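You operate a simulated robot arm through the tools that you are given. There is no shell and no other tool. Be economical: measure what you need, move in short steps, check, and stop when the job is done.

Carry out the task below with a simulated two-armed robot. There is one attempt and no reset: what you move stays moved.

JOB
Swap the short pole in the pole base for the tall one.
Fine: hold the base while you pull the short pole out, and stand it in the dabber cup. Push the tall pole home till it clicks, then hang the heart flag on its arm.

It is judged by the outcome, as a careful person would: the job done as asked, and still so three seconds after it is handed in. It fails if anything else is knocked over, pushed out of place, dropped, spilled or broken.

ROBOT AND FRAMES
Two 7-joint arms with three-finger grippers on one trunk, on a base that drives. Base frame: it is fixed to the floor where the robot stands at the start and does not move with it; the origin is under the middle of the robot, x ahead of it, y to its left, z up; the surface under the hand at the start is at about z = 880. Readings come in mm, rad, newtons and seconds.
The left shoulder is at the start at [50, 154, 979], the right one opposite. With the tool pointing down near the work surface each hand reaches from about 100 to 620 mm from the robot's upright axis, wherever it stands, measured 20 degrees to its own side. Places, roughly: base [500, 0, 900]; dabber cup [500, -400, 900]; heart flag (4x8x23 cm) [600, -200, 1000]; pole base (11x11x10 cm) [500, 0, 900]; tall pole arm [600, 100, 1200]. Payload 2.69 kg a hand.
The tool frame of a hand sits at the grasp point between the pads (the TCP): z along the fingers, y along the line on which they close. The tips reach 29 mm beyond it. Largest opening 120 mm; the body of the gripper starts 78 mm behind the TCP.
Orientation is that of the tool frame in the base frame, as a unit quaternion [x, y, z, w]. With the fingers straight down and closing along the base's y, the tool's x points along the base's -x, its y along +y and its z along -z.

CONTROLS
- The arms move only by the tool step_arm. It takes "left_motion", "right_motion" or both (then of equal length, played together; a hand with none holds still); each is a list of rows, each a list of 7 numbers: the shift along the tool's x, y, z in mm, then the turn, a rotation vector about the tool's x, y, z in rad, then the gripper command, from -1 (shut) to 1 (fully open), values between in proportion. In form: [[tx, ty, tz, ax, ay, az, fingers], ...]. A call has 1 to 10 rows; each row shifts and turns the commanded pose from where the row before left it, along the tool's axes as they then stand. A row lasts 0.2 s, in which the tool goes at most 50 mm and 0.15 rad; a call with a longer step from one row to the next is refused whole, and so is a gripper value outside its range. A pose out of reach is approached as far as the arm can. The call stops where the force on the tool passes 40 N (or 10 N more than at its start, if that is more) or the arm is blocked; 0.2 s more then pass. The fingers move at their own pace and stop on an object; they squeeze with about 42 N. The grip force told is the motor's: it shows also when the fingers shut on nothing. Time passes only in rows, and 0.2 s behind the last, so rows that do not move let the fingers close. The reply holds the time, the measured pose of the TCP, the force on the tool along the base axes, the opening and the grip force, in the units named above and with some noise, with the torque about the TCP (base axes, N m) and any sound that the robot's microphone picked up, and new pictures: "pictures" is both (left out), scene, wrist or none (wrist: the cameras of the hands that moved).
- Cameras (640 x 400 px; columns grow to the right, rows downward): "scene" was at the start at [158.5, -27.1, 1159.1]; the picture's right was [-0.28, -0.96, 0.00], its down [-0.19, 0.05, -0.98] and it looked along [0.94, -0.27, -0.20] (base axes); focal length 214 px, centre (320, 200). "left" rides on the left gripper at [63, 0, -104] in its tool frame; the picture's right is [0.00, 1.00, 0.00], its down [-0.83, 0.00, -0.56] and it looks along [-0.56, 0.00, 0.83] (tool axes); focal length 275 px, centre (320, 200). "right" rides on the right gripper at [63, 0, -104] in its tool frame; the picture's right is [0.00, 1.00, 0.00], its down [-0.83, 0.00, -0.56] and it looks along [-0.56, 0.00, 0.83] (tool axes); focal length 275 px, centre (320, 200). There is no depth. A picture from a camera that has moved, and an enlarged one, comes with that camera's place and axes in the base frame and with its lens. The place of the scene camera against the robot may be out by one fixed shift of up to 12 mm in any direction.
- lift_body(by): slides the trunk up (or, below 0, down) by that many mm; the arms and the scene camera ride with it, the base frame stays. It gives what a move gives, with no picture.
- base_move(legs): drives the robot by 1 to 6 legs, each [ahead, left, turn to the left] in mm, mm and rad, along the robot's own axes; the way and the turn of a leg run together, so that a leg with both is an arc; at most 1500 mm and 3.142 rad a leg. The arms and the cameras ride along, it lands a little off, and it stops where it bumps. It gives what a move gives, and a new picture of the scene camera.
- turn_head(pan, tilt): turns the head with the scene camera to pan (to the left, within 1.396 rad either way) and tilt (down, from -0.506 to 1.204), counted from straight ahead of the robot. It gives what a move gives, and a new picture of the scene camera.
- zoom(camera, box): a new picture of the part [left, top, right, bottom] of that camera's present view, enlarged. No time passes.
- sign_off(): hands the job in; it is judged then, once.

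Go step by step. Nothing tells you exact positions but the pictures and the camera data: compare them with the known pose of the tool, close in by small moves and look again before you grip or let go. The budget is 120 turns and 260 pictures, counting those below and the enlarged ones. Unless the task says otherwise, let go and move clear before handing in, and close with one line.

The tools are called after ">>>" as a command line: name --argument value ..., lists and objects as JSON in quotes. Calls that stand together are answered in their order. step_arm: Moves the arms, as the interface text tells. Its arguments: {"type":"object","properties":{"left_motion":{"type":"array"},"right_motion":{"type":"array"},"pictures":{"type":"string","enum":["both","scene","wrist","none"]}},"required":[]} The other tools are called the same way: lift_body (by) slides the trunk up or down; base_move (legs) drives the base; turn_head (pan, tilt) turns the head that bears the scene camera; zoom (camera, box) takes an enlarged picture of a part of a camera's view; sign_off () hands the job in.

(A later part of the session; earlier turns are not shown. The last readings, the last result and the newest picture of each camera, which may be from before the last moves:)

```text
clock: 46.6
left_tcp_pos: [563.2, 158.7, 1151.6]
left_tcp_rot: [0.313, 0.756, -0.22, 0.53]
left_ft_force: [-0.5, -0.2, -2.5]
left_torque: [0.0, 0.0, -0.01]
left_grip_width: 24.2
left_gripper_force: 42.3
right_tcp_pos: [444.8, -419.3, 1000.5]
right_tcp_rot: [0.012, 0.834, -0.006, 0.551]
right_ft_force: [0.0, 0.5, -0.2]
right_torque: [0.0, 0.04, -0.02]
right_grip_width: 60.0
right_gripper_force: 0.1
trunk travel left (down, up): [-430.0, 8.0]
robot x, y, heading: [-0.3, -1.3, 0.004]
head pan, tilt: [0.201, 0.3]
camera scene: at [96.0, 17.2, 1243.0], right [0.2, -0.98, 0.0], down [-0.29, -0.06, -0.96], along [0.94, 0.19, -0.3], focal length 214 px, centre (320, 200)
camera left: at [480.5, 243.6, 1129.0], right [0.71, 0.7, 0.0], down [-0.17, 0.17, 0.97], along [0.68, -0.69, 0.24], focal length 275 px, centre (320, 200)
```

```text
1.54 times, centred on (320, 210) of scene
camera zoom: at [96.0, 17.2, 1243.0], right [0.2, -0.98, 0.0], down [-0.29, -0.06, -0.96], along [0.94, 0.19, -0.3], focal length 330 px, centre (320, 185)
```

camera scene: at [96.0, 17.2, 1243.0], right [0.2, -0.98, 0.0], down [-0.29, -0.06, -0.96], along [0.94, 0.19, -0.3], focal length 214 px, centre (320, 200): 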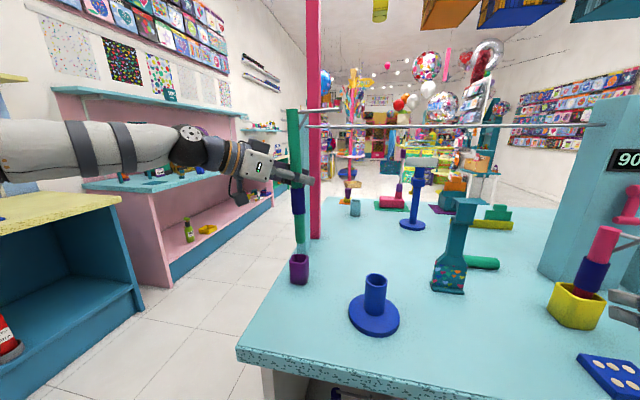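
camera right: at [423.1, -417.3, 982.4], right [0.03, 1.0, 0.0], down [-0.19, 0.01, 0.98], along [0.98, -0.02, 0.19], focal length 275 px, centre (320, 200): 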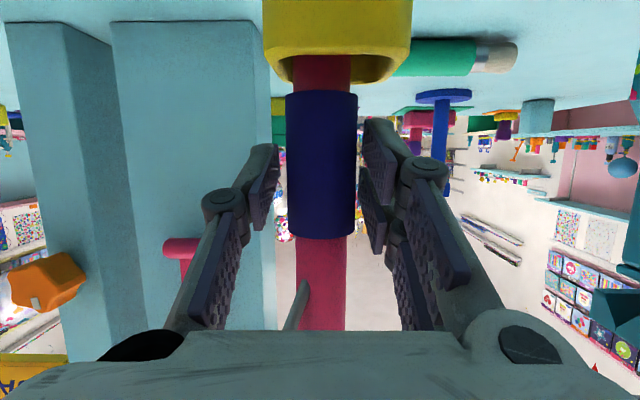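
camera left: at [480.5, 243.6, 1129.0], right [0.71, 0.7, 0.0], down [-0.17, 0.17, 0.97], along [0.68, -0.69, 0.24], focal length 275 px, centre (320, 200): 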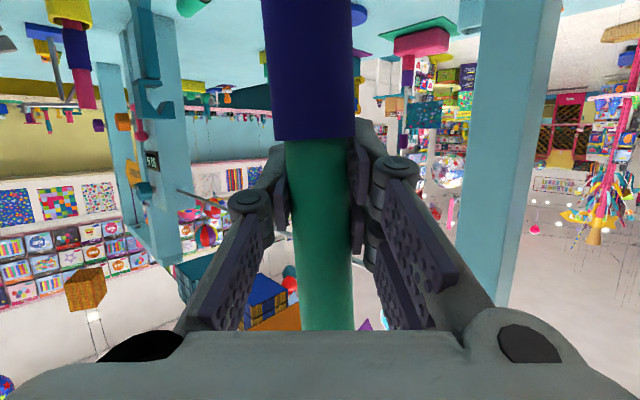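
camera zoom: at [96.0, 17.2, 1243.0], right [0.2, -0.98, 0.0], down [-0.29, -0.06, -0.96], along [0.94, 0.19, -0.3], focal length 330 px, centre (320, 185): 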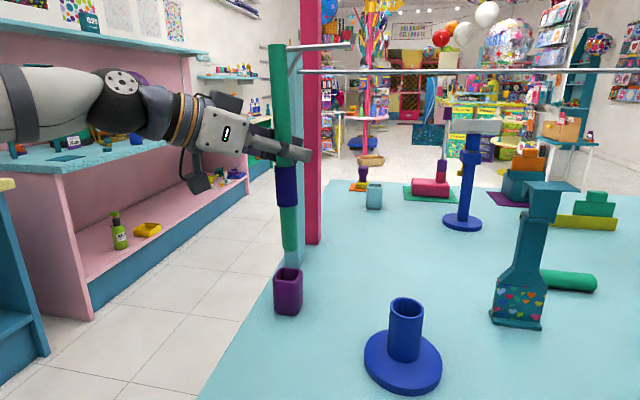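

The pole is out but leans ~2.4° sideways in the grip; I'll counter-rotate and carry it to above the base.

>>> step_arm --left_motion '[[0, 0, 0, -0.0144, 0, 0.0395, -1], [-18.8, 0, -6.8, 0, 0, 0, -1], [-4.5, -36.9, 11.3, 0, 0, 0, -1], [-4.5, -36.9, 11.3, 0, 0, 0, -1], [-4.5, -36.9, 11.3, 0, 0, 0, -1], [-4.5, -36.9, 11.3, 0, 0, 0, -1], [-4.5, -36.9, 11.3, 0, 0, 0, -1]]' --pictures "both"

>>> zoom --camera "scene" --box '[300, 120, 460, 340]'

```text
clock: 48.2
left_tcp_pos: [474.9, -16.5, 1163.8]
left_tcp_rot: [0.325, 0.752, -0.204, 0.536]
left_ft_force: [-0.8, 0.4, -1.4]
left_torque: [0.01, -0.01, -0.01]
left_grip_width: 24.4
left_gripper_force: 42.0
right_tcp_pos: [445.4, -418.9, 998.9]
right_tcp_rot: [0.012, 0.834, -0.006, 0.552]
right_ft_force: [-0.3, 0.7, 1.1]
right_torque: [0.02, 0.0, 0.03]
right_grip_width: 60.1
right_gripper_force: 0.2
trunk travel left (down, up): [-430.0, 8.0]
robot x, y, heading: [-1.3, -1.7, -0.001]
head pan, tilt: [0.201, 0.3]
camera scene: at [95.6, 16.4, 1243.1], right [0.2, -0.98, 0.0], down [-0.29, -0.06, -0.96], along [0.94, 0.19, -0.3], focal length 214 px, centre (320, 200)
camera left: at [392.2, 68.6, 1140.9], right [0.71, 0.7, 0.05], down [-0.2, 0.14, 0.97], along [0.68, -0.7, 0.24], focal length 275 px, centre (320, 200)
```

scene: 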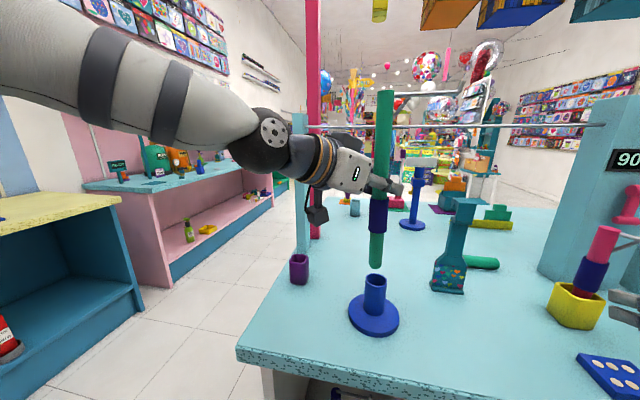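
left: 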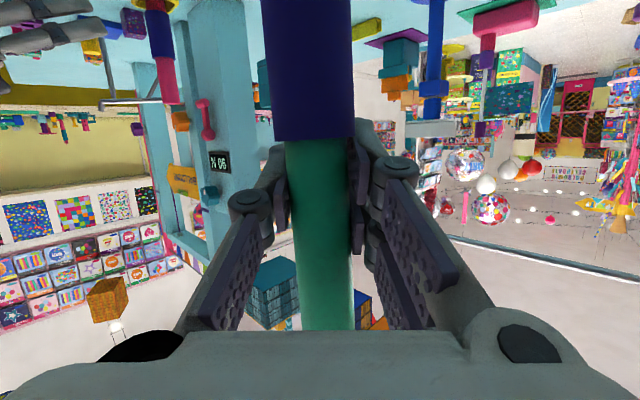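

```text
1.82 times, centred on (380, 230) of scene
camera zoom: at [95.6, 16.4, 1243.1], right [0.2, -0.98, 0.0], down [-0.29, -0.06, -0.96], along [0.94, 0.19, -0.3], focal length 390 px, centre (211, 146)
```

zoom: 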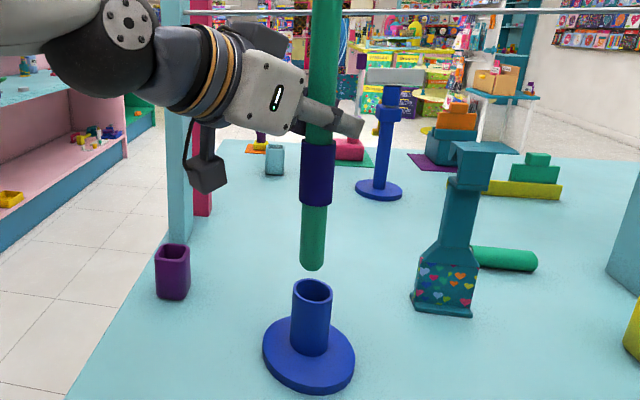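

I need to check the pole's verticality more precisely before inserting.

>>> zoom --camera "scene" --box '[330, 80, 430, 200]'

>>> zoom --camera "scene" --box '[330, 200, 430, 340]'

```text
3.33 times, centred on (380, 140) of scene
camera zoom: at [95.6, 16.4, 1243.1], right [0.2, -0.98, 0.0], down [-0.29, -0.06, -0.96], along [0.94, 0.19, -0.3], focal length 715 px, centre (120, 400)
```

zoom: 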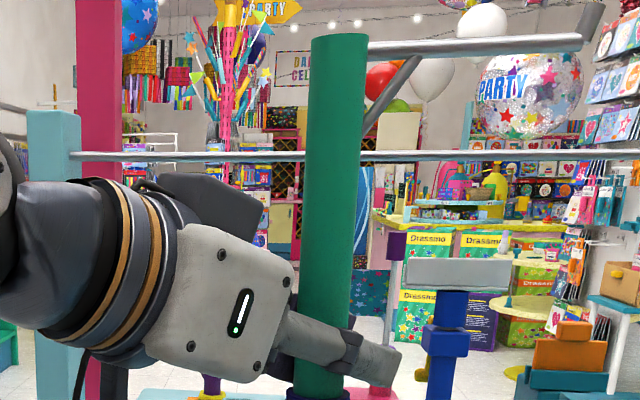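

```text
2.86 times, centred on (380, 270) of scene
camera zoom: at [95.6, 16.4, 1243.1], right [0.2, -0.98, 0.0], down [-0.29, -0.06, -0.96], along [0.94, 0.19, -0.3], focal length 613 px, centre (149, 0)
```

zoom: 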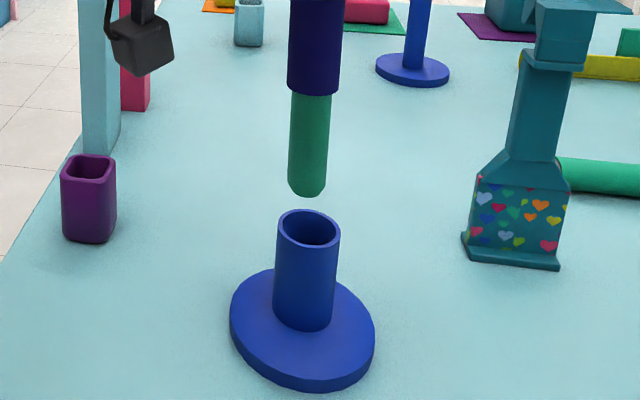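

Relative to the tube (which measures the same tiny apparent lean) the pole is vertical. The end is ~3 mm to the left; I'll correct and lower to just above the rim.

>>> step_arm --left_motion '[[6.6, -1.1, 3.2, 0, 0, 0, -1], [6.6, -1.1, 3.2, 0, 0, 0, -1], [6.6, -1.1, 3.2, 0, 0, 0, -1]]' --pictures "none"

>>> zoom --camera "scene" --box '[340, 230, 420, 310]'

```text
clock: 49.0
left_tcp_pos: [475.9, -18.1, 1144.1]
left_tcp_rot: [0.325, 0.751, -0.204, 0.537]
left_ft_force: [0.5, -0.8, -1.4]
left_torque: [0.0, -0.03, -0.01]
left_grip_width: 24.3
left_gripper_force: 42.3
right_tcp_pos: [444.8, -418.1, 998.5]
right_tcp_rot: [0.011, 0.833, -0.006, 0.553]
right_ft_force: [0.0, 0.4, -0.4]
right_torque: [-0.03, -0.02, 0.0]
right_grip_width: 60.1
right_gripper_force: 0.1
trunk travel left (down, up): [-430.0, 8.0]
robot x, y, heading: [-0.8, 3.0, -0.001]
head pan, tilt: [0.201, 0.3]
```

```text
5.00 times, centred on (380, 270) of scene
camera zoom: at [96.1, 17.2, 1243.0], right [0.2, -0.98, 0.0], down [-0.29, -0.06, -0.96], along [0.94, 0.19, -0.3], focal length 1072 px, centre (20, -150)
```

zoom: 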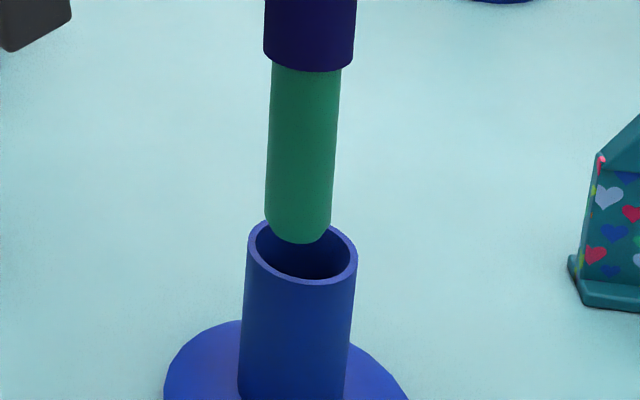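

>>> step_arm --left_motion '[[5, -1.7, 3.1, 0, 0, 0, -1], [5.6, -0.3, 2, 0, 0, 0, -1]]' --pictures "none"

>>> zoom --camera "scene" --box '[340, 230, 420, 310]'

```text
clock: 49.6
left_tcp_pos: [475.9, -19.3, 1132.6]
left_tcp_rot: [0.325, 0.752, -0.203, 0.537]
left_ft_force: [1.0, -0.9, -1.9]
left_torque: [-0.03, -0.02, 0.02]
left_grip_width: 24.3
left_gripper_force: 41.9
right_tcp_pos: [445.5, -417.6, 999.8]
right_tcp_rot: [0.013, 0.834, -0.007, 0.552]
right_ft_force: [0.4, 0.1, 0.1]
right_torque: [-0.02, -0.01, 0.06]
right_grip_width: 60.1
right_gripper_force: 0.1
trunk travel left (down, up): [-430.0, 8.0]
robot x, y, heading: [0.6, -5.5, 0.002]
head pan, tilt: [0.201, 0.3]
```

```text
5.00 times, centred on (380, 270) of scene
camera zoom: at [96.0, 17.3, 1243.0], right [0.2, -0.98, 0.0], down [-0.29, -0.06, -0.96], along [0.94, 0.19, -0.3], focal length 1072 px, centre (20, -150)
```

zoom: 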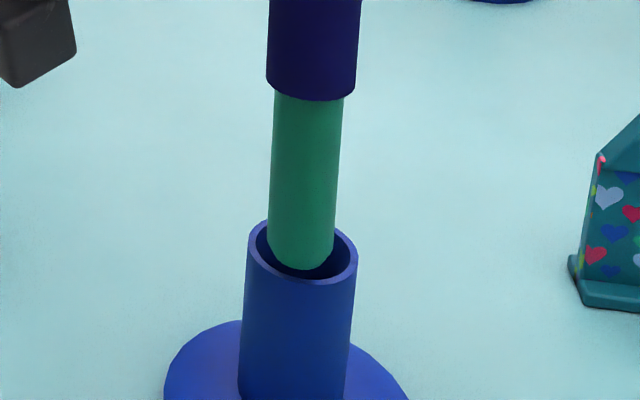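

Well aligned with the bore. Lower gradually.

>>> step_arm --left_motion '[[7, -0.4, 2.6, 0, 0, 0, -1], [7, -0.4, 2.6, 0, 0, 0, -1], [7, -0.4, 2.6, 0, 0, 0, -1]]' --pictures "none"

>>> zoom --camera "scene" --box '[340, 230, 420, 310]'

```text
clock: 50.4
left_tcp_pos: [479.8, -19.0, 1116.0]
left_tcp_rot: [0.323, 0.748, -0.205, 0.543]
left_ft_force: [-1.1, -0.2, -1.7]
left_torque: [-0.04, -0.03, 0.0]
left_grip_width: 24.8
left_gripper_force: 41.7
right_tcp_pos: [447.2, -418.5, 995.9]
right_tcp_rot: [0.013, 0.835, -0.007, 0.55]
right_ft_force: [-0.5, 0.2, 0.3]
right_torque: [0.0, -0.04, 0.01]
right_grip_width: 59.9
right_gripper_force: 0.2
trunk travel left (down, up): [-430.0, 8.0]
robot x, y, heading: [-2.8, 0.3, -0.002]
head pan, tilt: [0.201, 0.3]
stopped in row 3 (left hand): the force on the tool passed its limit at 44 N (the readings are from after the stop); the commanded pose is now the measured one
```

```text
5.00 times, centred on (380, 270) of scene
camera zoom: at [98.3, 17.1, 1242.1], right [0.2, -0.98, 0.0], down [-0.29, -0.06, -0.95], along [0.94, 0.19, -0.3], focal length 1072 px, centre (20, -150)
```

zoom: 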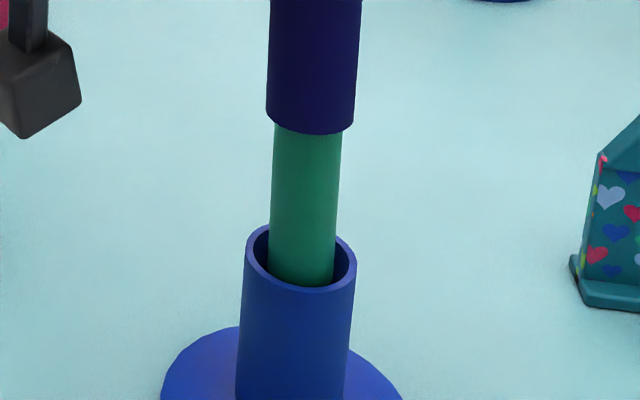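

A 44 N spike stopped the move, then the force vanished. I'll hold still and look at everything.

>>> step_arm --left_motion '[[0, 0, 0, 0, 0, 0, -1]]' --pictures "both"

>>> zoom --camera "scene" --box '[300, 80, 460, 340]'

```text
clock: 50.8
left_tcp_pos: [478.4, -21.0, 1119.4]
left_tcp_rot: [0.322, 0.745, -0.205, 0.547]
left_ft_force: [0.3, -1.3, -1.2]
left_torque: [0.01, -0.03, 0.01]
left_grip_width: 24.6
left_gripper_force: 42.2
right_tcp_pos: [445.7, -417.3, 998.5]
right_tcp_rot: [0.013, 0.834, -0.007, 0.551]
right_ft_force: [0.1, -0.5, 0.4]
right_torque: [0.01, -0.02, 0.01]
right_grip_width: 59.9
right_gripper_force: 0.0
trunk travel left (down, up): [-430.0, 8.0]
robot x, y, heading: [-0.4, -3.8, 0.002]
head pan, tilt: [0.201, 0.3]
camera scene: at [96.1, 17.3, 1242.9], right [0.2, -0.98, 0.0], down [-0.29, -0.06, -0.96], along [0.94, 0.19, -0.3], focal length 214 px, centre (320, 200)
camera left: at [395.4, 64.2, 1093.3], right [0.7, 0.71, 0.05], down [-0.22, 0.15, 0.96], along [0.67, -0.69, 0.26], focal length 275 px, centre (320, 200)
```

scene: 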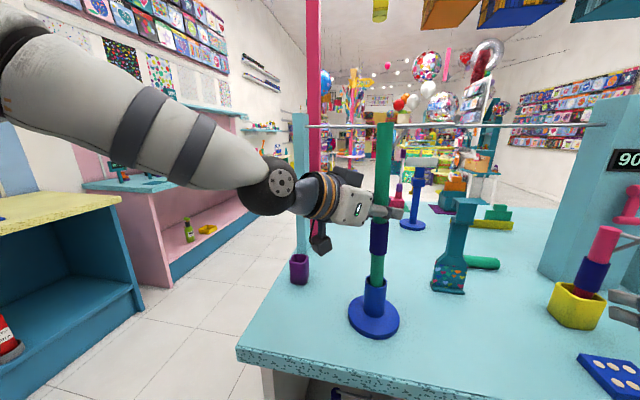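
left: 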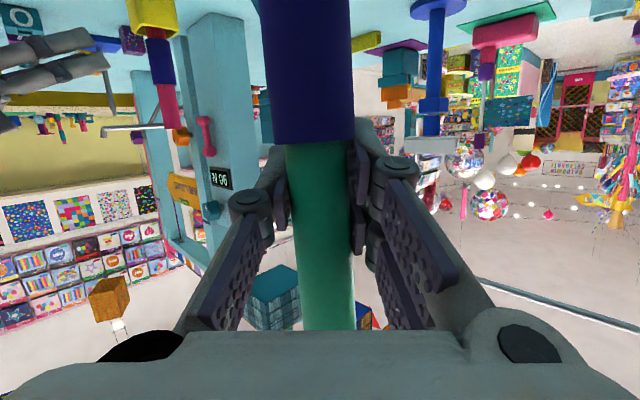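

```text
1.54 times, centred on (380, 210) of scene
camera zoom: at [96.1, 17.3, 1242.9], right [0.2, -0.98, 0.0], down [-0.29, -0.06, -0.96], along [0.94, 0.19, -0.3], focal length 330 px, centre (228, 185)
```

zoom: 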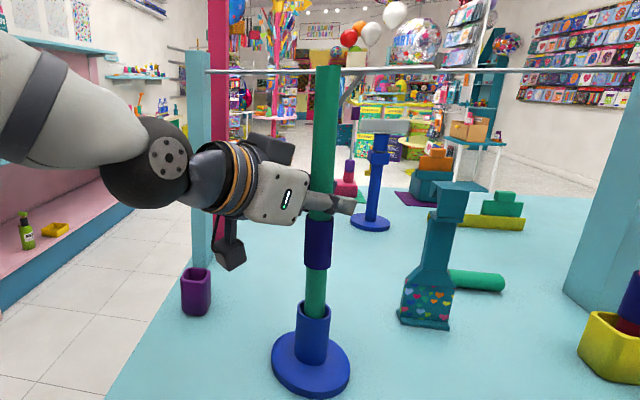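

The arm jolted (likely a joint re-arrangement), leaving ~1.4° pitch and ~3 mm offset; the pole is still in the tube. I'll restore orientation and position, then continue slowly.

>>> step_arm --left_motion '[[0.9, -0.6, -2.6, 0, 0.025, 0, -1], [0, 0, 0, 0, 0, 0, -1]]' --pictures "none"

>>> step_arm --left_motion '[[3.8, -0.2, 1.4, 0, 0, 0, -1], [3.8, -0.2, 1.4, 0, 0, 0, -1]]' --pictures "none"

>>> zoom --camera "scene" --box '[340, 230, 420, 310]'

```text
clock: 51.4
left_tcp_pos: [476.0, -18.6, 1121.0]
left_tcp_rot: [0.324, 0.752, -0.2, 0.538]
left_ft_force: [1.5, -0.9, -0.6]
left_torque: [-0.11, -0.2, 0.03]
left_grip_width: 24.6
left_gripper_force: 41.7
right_tcp_pos: [444.5, -418.3, 999.6]
right_tcp_rot: [0.012, 0.834, -0.006, 0.552]
right_ft_force: [-0.4, -0.2, 0.0]
right_torque: [-0.02, 0.0, 0.01]
right_grip_width: 60.1
right_gripper_force: 0.0
trunk travel left (down, up): [-430.0, 8.0]
robot x, y, heading: [2.6, 7.7, -0.002]
head pan, tilt: [0.201, 0.3]
```

```text
clock: 52.0
left_tcp_pos: [477.1, -18.3, 1111.2]
left_tcp_rot: [0.326, 0.752, -0.2, 0.537]
left_ft_force: [3.0, -1.4, 0.6]
left_torque: [-0.11, -0.35, 0.01]
left_grip_width: 24.6
left_gripper_force: 41.8
right_tcp_pos: [445.3, -418.6, 1000.1]
right_tcp_rot: [0.012, 0.834, -0.006, 0.551]
right_ft_force: [0.1, -0.5, 0.1]
right_torque: [-0.01, -0.01, 0.01]
right_grip_width: 59.7
right_gripper_force: 0.1
trunk travel left (down, up): [-430.0, 8.0]
robot x, y, heading: [1.1, 4.6, -0.003]
head pan, tilt: [0.201, 0.3]
```

```text
5.00 times, centred on (380, 270) of scene
camera zoom: at [96.0, 17.2, 1243.0], right [0.2, -0.98, 0.0], down [-0.29, -0.06, -0.96], along [0.94, 0.19, -0.3], focal length 1072 px, centre (20, -150)
```

zoom: 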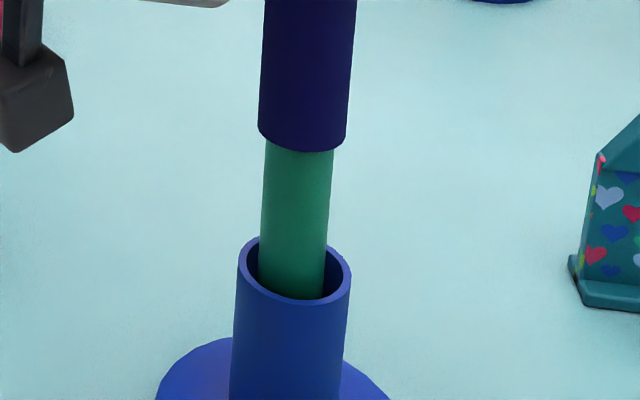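

The base slid ~1 cm with the jolt but stands flat and the pole is inside and centred. I'll continue lowering slowly.

>>> step_arm --left_motion '[[3.8, -0.2, 1.4, 0, 0, 0, -1], [3.8, -0.2, 1.4, 0, 0, 0, -1], [3.8, -0.2, 1.4, 0, 0, 0, -1], [3.8, -0.2, 1.4, 0, 0, 0, -1]]' --pictures "none"

>>> zoom --camera "scene" --box '[320, 200, 420, 320]'

```text
clock: 53.0
left_tcp_pos: [476.7, -18.1, 1094.1]
left_tcp_rot: [0.324, 0.753, -0.2, 0.537]
left_ft_force: [-0.5, 0.4, -0.6]
left_torque: [-0.03, -0.02, -0.01]
left_grip_width: 25.0
left_gripper_force: 42.1
right_tcp_pos: [445.6, -418.6, 999.7]
right_tcp_rot: [0.011, 0.834, -0.006, 0.552]
right_ft_force: [-0.3, 0.3, -0.2]
right_torque: [0.05, 0.01, -0.03]
right_grip_width: 59.8
right_gripper_force: 0.1
trunk travel left (down, up): [-430.0, 8.0]
robot x, y, heading: [1.2, -2.5, -0.0]
head pan, tilt: [0.201, 0.3]
```

```text
3.33 times, centred on (370, 260) of scene
camera zoom: at [95.9, 17.3, 1243.0], right [0.2, -0.98, 0.0], down [-0.29, -0.06, -0.96], along [0.94, 0.19, -0.3], focal length 715 px, centre (153, 0)
```

zoom: 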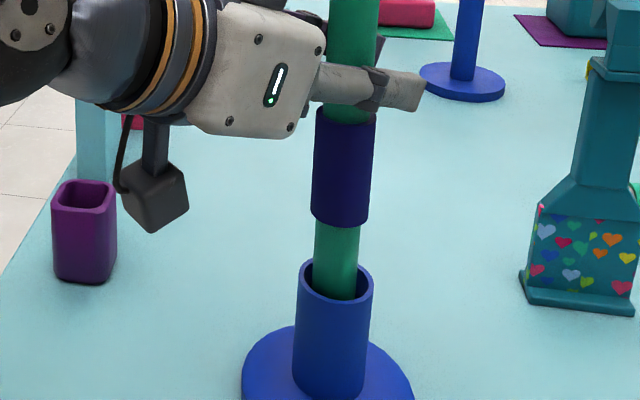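

>>> step_arm --left_motion '[[3.8, -0.2, 1.4, 0, 0, 0, -1], [3.8, -0.2, 1.4, 0, 0, 0, -1], [3.8, -0.2, 1.4, 0, 0, 0, -1], [3.8, -0.2, 1.4, 0, 0, 0, -1]]' --pictures "none"

>>> zoom --camera "scene" --box '[320, 200, 420, 320]'

```text
clock: 54.0
left_tcp_pos: [475.7, -18.6, 1078.7]
left_tcp_rot: [0.325, 0.753, -0.2, 0.537]
left_ft_force: [0.1, -0.9, -1.6]
left_torque: [-0.05, -0.08, 0.01]
left_grip_width: 24.8
left_gripper_force: 41.8
right_tcp_pos: [444.9, -418.4, 1000.5]
right_tcp_rot: [0.012, 0.834, -0.006, 0.552]
right_ft_force: [-0.4, -0.2, 0.1]
right_torque: [0.01, 0.01, 0.0]
right_grip_width: 59.9
right_gripper_force: 0.0
trunk travel left (down, up): [-430.0, 8.0]
robot x, y, heading: [0.1, -1.3, 0.002]
head pan, tilt: [0.201, 0.3]
```

```text
3.33 times, centred on (370, 260) of scene
camera zoom: at [96.0, 17.3, 1243.0], right [0.2, -0.98, 0.0], down [-0.29, -0.06, -0.96], along [0.94, 0.19, -0.3], focal length 715 px, centre (153, 0)
```

zoom: 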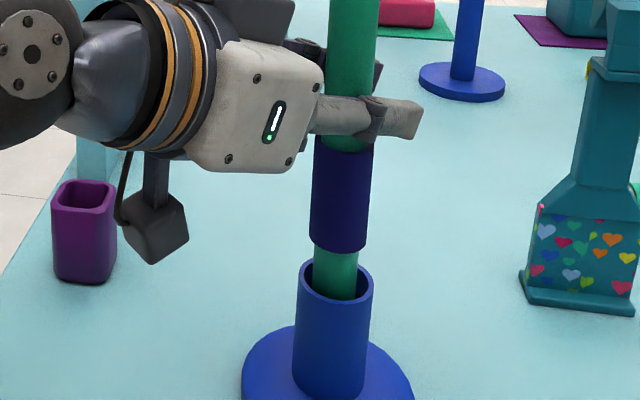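

>>> step_arm --left_motion '[[2.8, -0.15, 1.0, 0, 0, 0, -1], [2.8, -0.15, 1.0, 0, 0, 0, -1], [2.8, -0.15, 1.0, 0, 0, 0, -1], [2.8, -0.15, 1.0, 0, 0, 0, -1]]' --pictures "none"

```text
clock: 55.0
left_tcp_pos: [476.4, -17.5, 1067.1]
left_tcp_rot: [0.325, 0.752, -0.2, 0.537]
left_ft_force: [0.6, -0.4, -1.2]
left_torque: [-0.04, -0.02, 0.0]
left_grip_width: 24.6
left_gripper_force: 42.4
right_tcp_pos: [445.5, -418.7, 999.8]
right_tcp_rot: [0.012, 0.834, -0.007, 0.552]
right_ft_force: [0.2, 0.5, 0.1]
right_torque: [-0.04, -0.03, 0.01]
right_grip_width: 60.0
right_gripper_force: 0.0
trunk travel left (down, up): [-430.0, 8.0]
robot x, y, heading: [-4.9, -1.0, 0.004]
head pan, tilt: [0.201, 0.3]
```

>>> step_arm --left_motion '[[2.8, -0.15, 1.0, 0, 0, 0, -1], [2.8, -0.15, 1.0, 0, 0, 0, -1], [2.8, -0.15, 1.0, 0, 0, 0, -1], [2.8, -0.15, 1.0, 0, 0, 0, -1]]' --pictures "none"

>>> zoom --camera "scene" --box '[320, 200, 420, 320]'

```text
clock: 56.0
left_tcp_pos: [476.2, -19.1, 1061.2]
left_tcp_rot: [0.326, 0.749, -0.199, 0.542]
left_ft_force: [-2.1, -2.1, 21.3]
left_torque: [0.7, -0.29, 0.05]
left_grip_width: 24.5
left_gripper_force: 42.5
right_tcp_pos: [442.8, -419.0, 1001.0]
right_tcp_rot: [0.012, 0.833, -0.006, 0.553]
right_ft_force: [0.6, -0.5, 0.7]
right_torque: [0.0, 0.0, 0.0]
right_grip_width: 59.9
right_gripper_force: 0.1
trunk travel left (down, up): [-430.0, 8.0]
robot x, y, heading: [3.5, -0.5, -0.002]
head pan, tilt: [0.201, 0.3]
heard: snap
```

```text
3.33 times, centred on (370, 260) of scene
camera zoom: at [93.4, 16.9, 1243.7], right [0.2, -0.98, 0.0], down [-0.29, -0.06, -0.96], along [0.94, 0.19, -0.29], focal length 715 px, centre (153, 0)
```

zoom: 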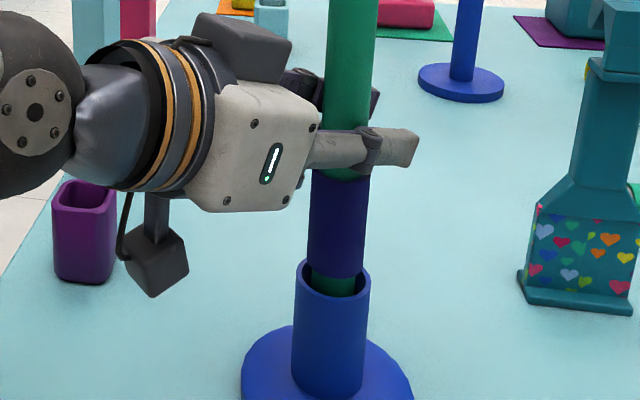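

A "snap" was heard with 21 N pushing: the pole latched. I'll push a touch more to be sure it's fully home.

>>> step_arm --left_motion '[[2.4, -0.1, 0.9, 0, 0, 0, -1], [1.9, -0.1, 0.7, 0, 0, 0, -1]]' --pictures "none"

>>> zoom --camera "scene" --box '[320, 200, 420, 320]'

```text
clock: 56.6
left_tcp_pos: [475.7, -19.4, 1062.2]
left_tcp_rot: [0.323, 0.745, -0.201, 0.548]
left_ft_force: [-3.0, -4.5, 18.3]
left_torque: [0.13, -0.1, 0.0]
left_grip_width: 24.5
left_gripper_force: 41.7
right_tcp_pos: [443.7, -419.3, 999.9]
right_tcp_rot: [0.012, 0.834, -0.005, 0.552]
right_ft_force: [0.1, 0.4, -0.2]
right_torque: [-0.01, 0.01, -0.02]
right_grip_width: 60.1
right_gripper_force: 0.0
trunk travel left (down, up): [-430.0, 8.0]
robot x, y, heading: [2.9, 2.2, 0.003]
head pan, tilt: [0.201, 0.3]
stopped in row 2 (left hand): the force on the tool passed its limit at 42 N (the readings are from after the stop); the commanded pose is now the measured one
```

```text
3.33 times, centred on (370, 260) of scene
camera zoom: at [94.6, 17.2, 1242.8], right [0.2, -0.98, 0.0], down [-0.29, -0.06, -0.96], along [0.94, 0.19, -0.29], focal length 715 px, centre (153, 0)
```

zoom: 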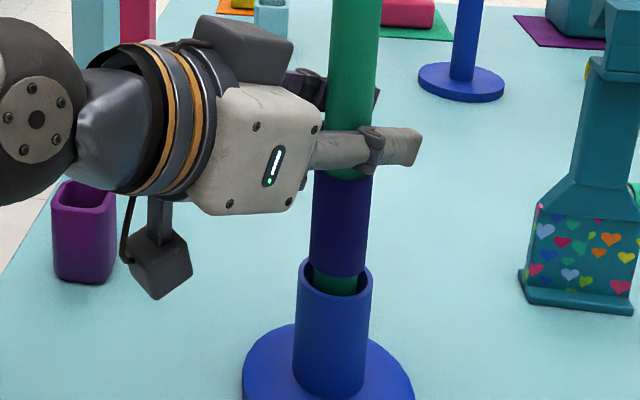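

Rigid at 42 N with no further travel, so it is home. I'll release and back the left hand off.

>>> step_arm --left_motion '[[0, 0, 0, 0, 0, 0, -0.4], [0, 0, 0, 0, 0, 0, 0], [0, 0, 0, 0, 0, 0, 0.1], [8, 0, -24, 0, 0, 0, 0.1], [12, 0, -33, 0, 0, 0, 0.1], [12, 0, -33, 0, 0, 0, 0.1], [12, 0, -33, 0, 0, 0, 0.1]]' --pictures "wrist"

>>> turn_head --pan -0.15 --tilt 0.25

>>> zoom --camera "scene" --box '[240, 100, 440, 340]'

```text
clock: 58.2
left_tcp_pos: [384.4, 74.3, 1057.3]
left_tcp_rot: [0.324, 0.748, -0.202, 0.543]
left_ft_force: [-1.1, -0.4, -0.2]
left_torque: [-0.02, -0.05, -0.01]
left_grip_width: 66.1
left_gripper_force: 0.0
right_tcp_pos: [444.2, -418.1, 999.3]
right_tcp_rot: [0.012, 0.834, -0.007, 0.552]
right_ft_force: [-1.3, 0.1, 0.2]
right_torque: [0.02, 0.0, 0.02]
right_grip_width: 59.9
right_gripper_force: 0.1
trunk travel left (down, up): [-430.0, 8.0]
robot x, y, heading: [0.5, 0.7, -0.004]
head pan, tilt: [0.201, 0.3]
camera left: at [300.2, 158.0, 1031.8], right [0.7, 0.71, 0.05], down [-0.22, 0.14, 0.97], along [0.68, -0.69, 0.25], focal length 275 px, centre (320, 200)
```

left: 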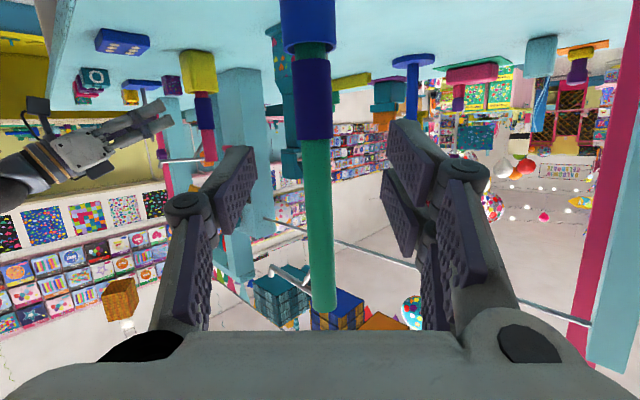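

```text
clock: 59.0
left_tcp_pos: [384.5, 72.7, 1056.5]
left_tcp_rot: [0.326, 0.748, -0.202, 0.542]
left_ft_force: [-0.5, 0.2, 0.8]
left_torque: [0.04, 0.01, -0.01]
left_grip_width: 66.2
left_gripper_force: 0.1
right_tcp_pos: [445.6, -417.6, 998.6]
right_tcp_rot: [0.012, 0.834, -0.006, 0.552]
right_ft_force: [-0.3, 0.1, 0.2]
right_torque: [0.0, -0.03, 0.01]
right_grip_width: 60.0
right_gripper_force: 0.1
trunk travel left (down, up): [-430.0, 8.0]
robot x, y, heading: [-1.1, 1.4, -0.003]
head pan, tilt: [-0.15, 0.25]
camera scene: at [96.6, -15.2, 1247.8], right [-0.15, -0.99, 0.0], down [-0.24, 0.04, -0.97], along [0.96, -0.14, -0.25], focal length 214 px, centre (320, 200)
```

scene: 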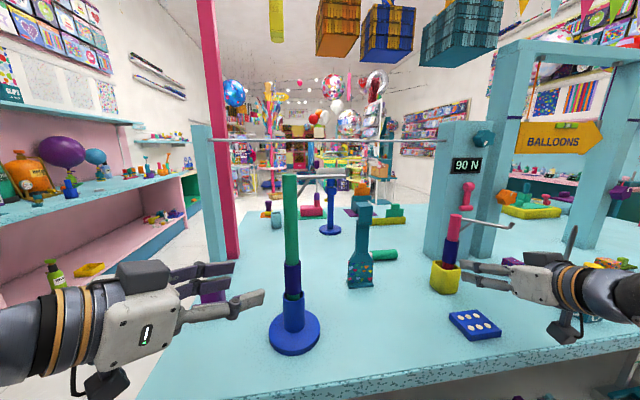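

```text
1.67 times, centred on (340, 220) of scene
camera zoom: at [96.6, -15.2, 1247.8], right [-0.15, -0.99, 0.0], down [-0.24, 0.04, -0.97], along [0.96, -0.14, -0.25], focal length 358 px, centre (287, 167)
```

zoom: 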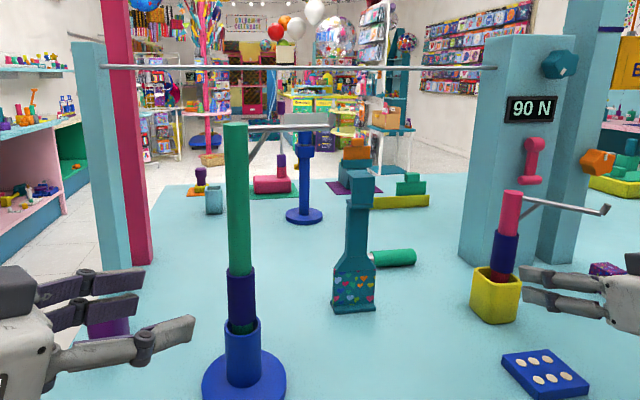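

The tall pole is seated with its arm pointing right (arm near z≈1200, tip near y≈-112). Now I study the flag's head and the arm tip.

>>> zoom --camera "left" --box '[220, 20, 360, 200]'

>>> zoom --camera "scene" --box '[330, 180, 400, 300]'

>>> zoom --camera "left" --box '[240, 240, 360, 330]'

```text
2.22 times, centred on (290, 110) of left
camera zoom: at [300.9, 156.7, 1031.9], right [0.7, 0.71, 0.06], down [-0.22, 0.14, 0.97], along [0.68, -0.69, 0.25], focal length 612 px, centre (387, 400)
```

zoom: 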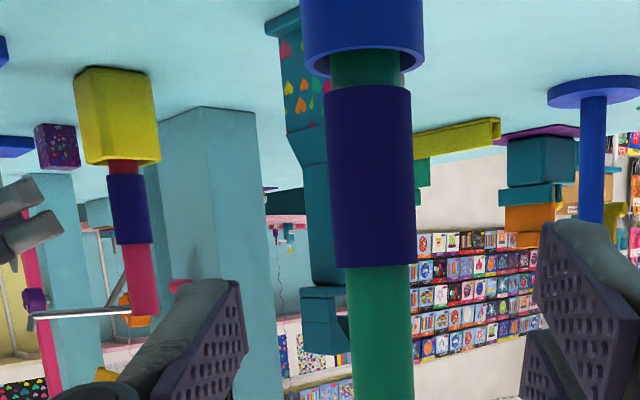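

```text
3.33 times, centred on (365, 240) of scene
camera zoom: at [96.6, -15.2, 1247.8], right [-0.15, -0.99, 0.0], down [-0.24, 0.04, -0.97], along [0.96, -0.14, -0.25], focal length 715 px, centre (170, 67)
```

zoom: 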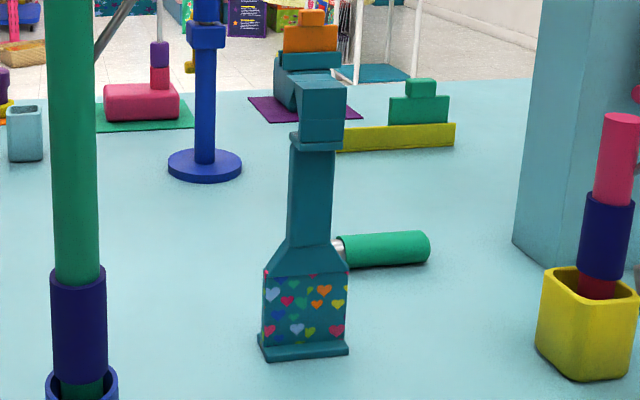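

```text
4.44 times, centred on (300, 285) of left
camera zoom: at [300.9, 156.7, 1031.9], right [0.7, 0.71, 0.06], down [-0.22, 0.14, 0.97], along [0.68, -0.69, 0.25], focal length 1224 px, centre (409, -178)
```

zoom: 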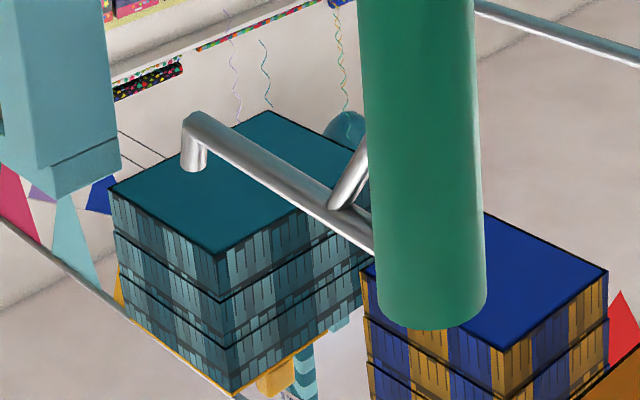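

The flag's head seems to be a hook opening downwards, channel along y. I'll shift the left hand a bit for an unobstructed view of its profile.

>>> step_arm --left_motion '[[-20, -30, 0, 0, 0, 0, 0.1], [-20, -30, 0, 0, 0, 0, 0.1]]' --pictures "none"

>>> zoom --camera "left" --box '[200, 20, 340, 220]'

```text
clock: 59.6
left_tcp_pos: [357.6, 19.1, 1095.3]
left_tcp_rot: [0.326, 0.748, -0.202, 0.542]
left_ft_force: [0.1, 0.5, -0.5]
left_torque: [0.0, 0.0, -0.02]
left_grip_width: 66.1
left_gripper_force: 0.0
left hand out of reach, approached as far as the arm can: row 1, 2
right_tcp_pos: [445.0, -417.9, 999.6]
right_tcp_rot: [0.012, 0.834, -0.006, 0.552]
right_ft_force: [-0.3, -0.4, 0.2]
right_torque: [0.04, 0.02, -0.01]
right_grip_width: 60.1
right_gripper_force: 0.2
trunk travel left (down, up): [-430.0, 8.0]
robot x, y, heading: [6.1, -0.7, 0.003]
head pan, tilt: [-0.15, 0.25]
```

```text
2.00 times, centred on (270, 120) of left
camera zoom: at [274.1, 104.0, 1069.2], right [0.7, 0.71, 0.06], down [-0.21, 0.14, 0.97], along [0.68, -0.69, 0.25], focal length 551 px, centre (420, 360)
```

zoom: 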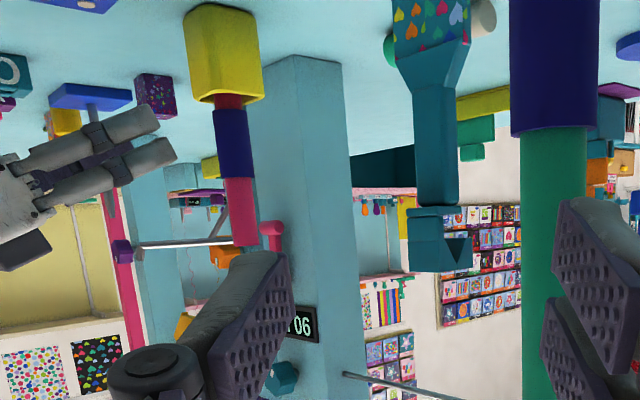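

>>> zoom --camera "left" --box '[280, 85, 340, 165]'

```text
5.00 times, centred on (310, 125) of left
camera zoom: at [274.1, 104.0, 1069.2], right [0.7, 0.71, 0.06], down [-0.21, 0.14, 0.97], along [0.68, -0.69, 0.25], focal length 1376 px, centre (370, 575)
```

zoom: 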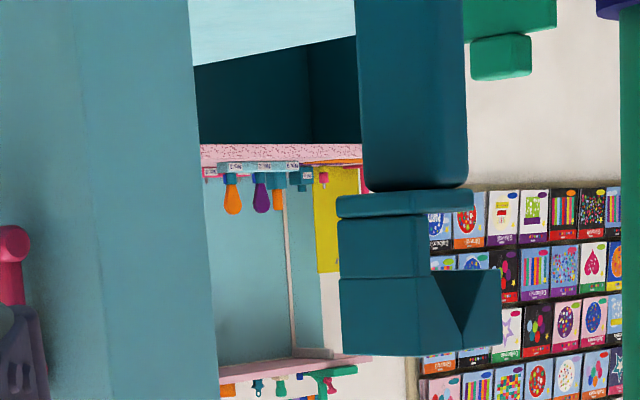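

The head is a C-shaped hook open toward +x, with a V-groove under its overhang: the arm must enter from the back side, then the flag be lowered so the rod seats in the V. I'll bring the right hand in front of the flag's neck.

>>> step_arm --right_motion '[[0, 0, 0, -0.0276, 0, -0.0117, 0.1], [-10.6, 36.5, 5.4, 0, 0, 0, 0.1], [-10.6, 36.5, 5.4, 0, 0, 0, 0.1], [-10.6, 36.5, 5.4, 0, 0, 0, 0.1], [-10.6, 36.5, 5.4, 0, 0, 0, 0.1], [-10.6, 36.5, 5.4, 0, 0, 0, 0.1], [-10.6, 36.5, 5.4, 0, 0, 0, 0.1]]' --pictures "both"

```text
clock: 61.2
left_tcp_pos: [357.2, 21.1, 1093.5]
left_tcp_rot: [0.324, 0.749, -0.201, 0.542]
left_ft_force: [0.6, 0.0, -0.1]
left_torque: [0.01, 0.0, -0.02]
left_grip_width: 65.8
left_gripper_force: 0.1
right_tcp_pos: [498.7, -197.8, 1047.2]
right_tcp_rot: [0.001, 0.834, 0.0, 0.552]
right_ft_force: [-0.1, 0.1, 0.4]
right_torque: [-0.02, -0.01, -0.02]
right_grip_width: 66.2
right_gripper_force: 0.0
trunk travel left (down, up): [-430.0, 8.0]
robot x, y, heading: [-1.0, -1.2, 0.004]
head pan, tilt: [-0.15, 0.25]
camera scene: at [96.7, -14.3, 1247.8], right [-0.15, -0.99, 0.0], down [-0.24, 0.04, -0.97], along [0.96, -0.15, -0.25], focal length 214 px, centre (320, 200)
camera right: at [377.8, -198.5, 1029.3], right [0.0, 1.0, 0.0], down [-0.19, 0.0, 0.98], along [0.98, 0.0, 0.19], focal length 275 px, centre (320, 200)
```

scene: 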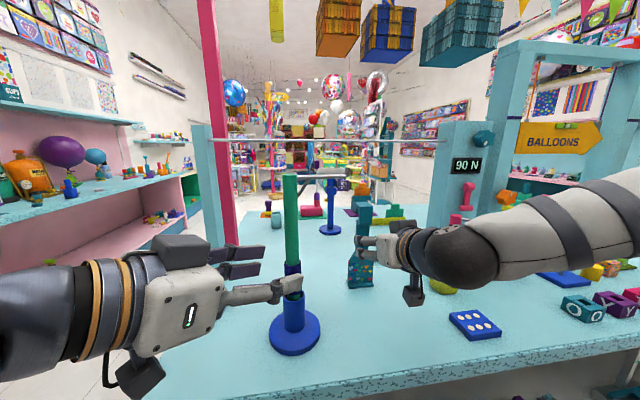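
right: 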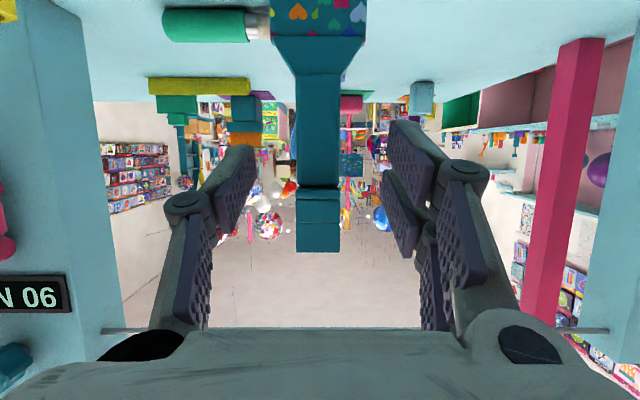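

The flag's neck is centred in the right hand's view. Advance to grip it.

>>> step_arm --right_motion '[[-6.3, -0.3, 33.5, 0, 0, 0, 0.1], [-6.3, -0.3, 33.5, 0, 0, 0, 0.1], [-6.3, -0.3, 33.5, 0, 0, 0, 0.1]]' --pictures "wrist"

>>> zoom --camera "left" --box '[260, 40, 380, 180]'

```text
clock: 62.0
left_tcp_pos: [358.0, 20.0, 1092.8]
left_tcp_rot: [0.324, 0.749, -0.201, 0.542]
left_ft_force: [-1.0, 0.6, -0.6]
left_torque: [0.0, 0.0, -0.02]
left_grip_width: 65.8
left_gripper_force: 0.1
right_tcp_pos: [601.8, -197.0, 1025.7]
right_tcp_rot: [-0.001, 0.834, 0.002, 0.552]
right_ft_force: [0.3, -0.4, -0.7]
right_torque: [-0.02, 0.0, 0.0]
right_grip_width: 66.1
right_gripper_force: 0.0
trunk travel left (down, up): [-430.0, 8.0]
robot x, y, heading: [0.6, 1.6, -0.002]
head pan, tilt: [-0.15, 0.25]
camera right: at [479.4, -197.7, 1008.6], right [-0.01, 1.0, 0.0], down [-0.19, 0.0, 0.98], along [0.98, 0.01, 0.19], focal length 275 px, centre (320, 200)
```

right: 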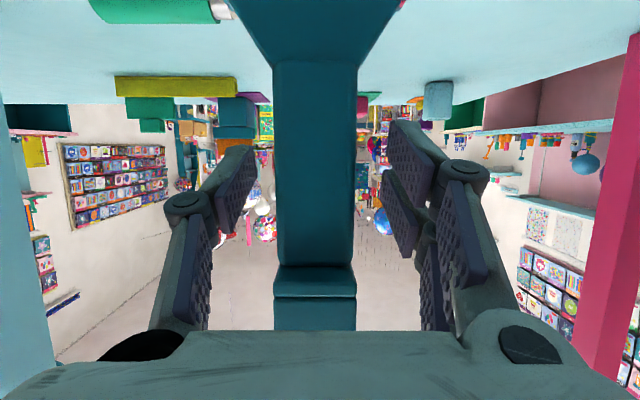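

```text
2.86 times, centred on (320, 110) of left
camera zoom: at [275.2, 104.9, 1068.7], right [0.7, 0.71, 0.05], down [-0.21, 0.14, 0.97], along [0.68, -0.69, 0.25], focal length 786 px, centre (320, 457)
```

zoom: 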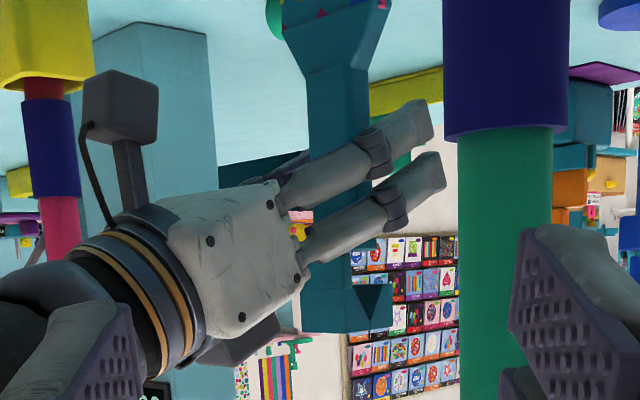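

>>> step_arm --right_motion '[[0, -1.5, 0, 0, 0, 0, 0.1], [0, 0, 0, 0, 0, 0, -0.3], [0, 0, 0, 0, 0, 0, -1], [0, 0, 0, 0, 0, 0, -1], [0, 0, 0, 0, 0, 0, -1]]' --pictures "wrist"

```text
clock: 63.2
left_tcp_pos: [356.9, 20.9, 1094.6]
left_tcp_rot: [0.325, 0.748, -0.201, 0.542]
left_ft_force: [0.9, 0.1, -0.7]
left_torque: [0.01, 0.0, -0.01]
left_grip_width: 66.2
left_gripper_force: 0.1
right_tcp_pos: [598.3, -200.3, 1024.3]
right_tcp_rot: [-0.001, 0.834, 0.002, 0.552]
right_ft_force: [0.0, -0.2, -0.3]
right_torque: [-0.01, -0.01, 0.0]
right_grip_width: 31.9
right_gripper_force: 42.0
trunk travel left (down, up): [-430.0, 8.0]
robot x, y, heading: [-2.0, 0.4, 0.007]
head pan, tilt: [-0.15, 0.25]
camera right: at [478.3, -200.7, 1008.3], right [0.0, 1.0, 0.0], down [-0.19, 0.0, 0.98], along [0.98, 0.01, 0.19], focal length 275 px, centre (320, 200)
```

right: 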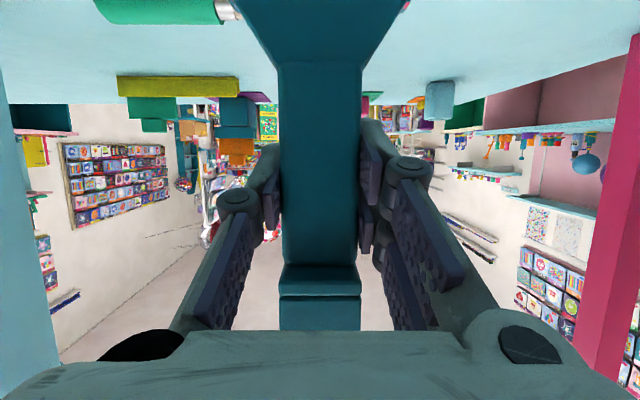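

Gripped at 31.9 mm. Lift clear of the table.

>>> step_arm --right_motion '[[-9.2, 0, -3.9, 0, 0, 0, -1], [-18.4, 0, -7.8, 0, 0, 0, -1], [-18.4, 0, -7.8, 0, 0, 0, -1], [-18.4, 0, -7.8, 0, 0, 0, -1], [-18.4, 0, -7.8, 0, 0, 0, -1], [-18.4, 0, -7.8, 0, 0, 0, -1]]' --pictures "both"

```text
clock: 64.7
left_tcp_pos: [356.9, 20.8, 1093.8]
left_tcp_rot: [0.324, 0.748, -0.201, 0.543]
left_ft_force: [-1.0, 0.6, 0.6]
left_torque: [0.0, 0.01, 0.0]
left_grip_width: 66.0
left_gripper_force: 0.0
right_tcp_pos: [598.7, -201.3, 1137.2]
right_tcp_rot: [0.0, 0.834, 0.001, 0.552]
right_ft_force: [0.5, -0.3, 0.3]
right_torque: [0.01, -0.01, 0.0]
right_grip_width: 32.0
right_gripper_force: 42.2
trunk travel left (down, up): [-430.0, 8.0]
robot x, y, heading: [1.2, 0.9, 0.003]
head pan, tilt: [-0.15, 0.25]
camera scene: at [96.4, -15.1, 1247.8], right [-0.15, -0.99, 0.0], down [-0.24, 0.04, -0.97], along [0.96, -0.15, -0.25], focal length 214 px, centre (320, 200)
camera right: at [478.9, -201.8, 1118.4], right [0.0, 1.0, 0.0], down [-0.19, 0.0, 0.98], along [0.98, 0.0, 0.19], focal length 275 px, centre (320, 200)
```

scene: 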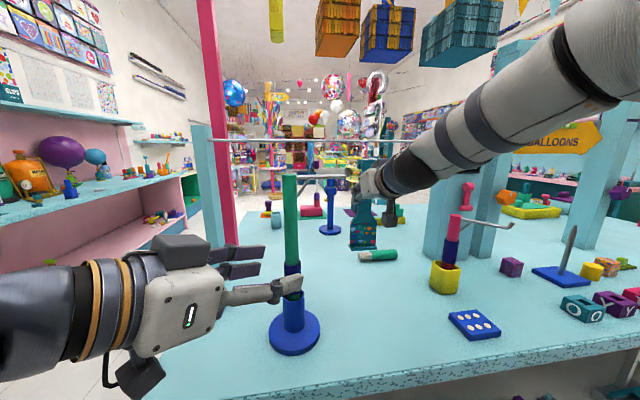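
right: 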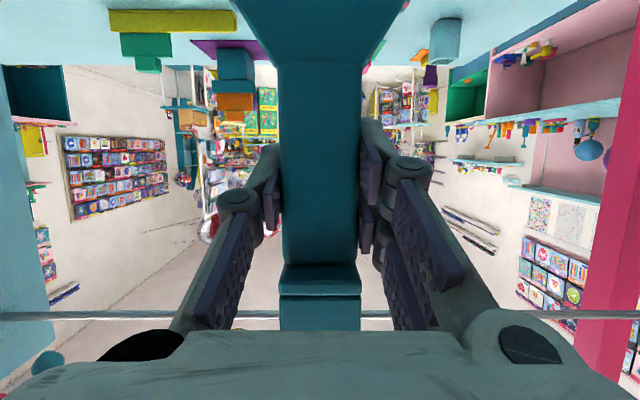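

The flag is up. I'll drive the robot back 130 mm to gain room to bring the flag in front of the arm.

>>> base_move --legs '[[-130, 0, 0]]'

```text
clock: 65.9
left_tcp_pos: [228.6, 20.0, 1094.3]
left_tcp_rot: [0.324, 0.748, -0.201, 0.543]
left_ft_force: [0.0, 0.0, 0.5]
left_torque: [0.01, 0.01, 0.01]
left_grip_width: 66.0
left_gripper_force: 0.0
right_tcp_pos: [472.5, -201.3, 1136.5]
right_tcp_rot: [0.0, 0.834, 0.002, 0.552]
right_ft_force: [0.0, 0.7, -0.4]
right_torque: [0.0, 0.0, -0.01]
right_grip_width: 31.6
right_gripper_force: 42.4
trunk travel left (down, up): [-430.0, 8.0]
robot x, y, heading: [-131.6, -0.3, -0.004]
head pan, tilt: [-0.15, 0.25]
camera scene: at [-32.1, -15.4, 1247.8], right [-0.15, -0.99, 0.0], down [-0.24, 0.04, -0.97], along [0.96, -0.14, -0.25], focal length 214 px, centre (320, 200)
```

scene: 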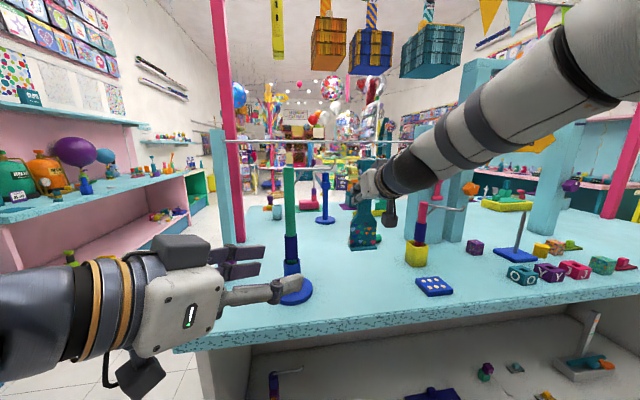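

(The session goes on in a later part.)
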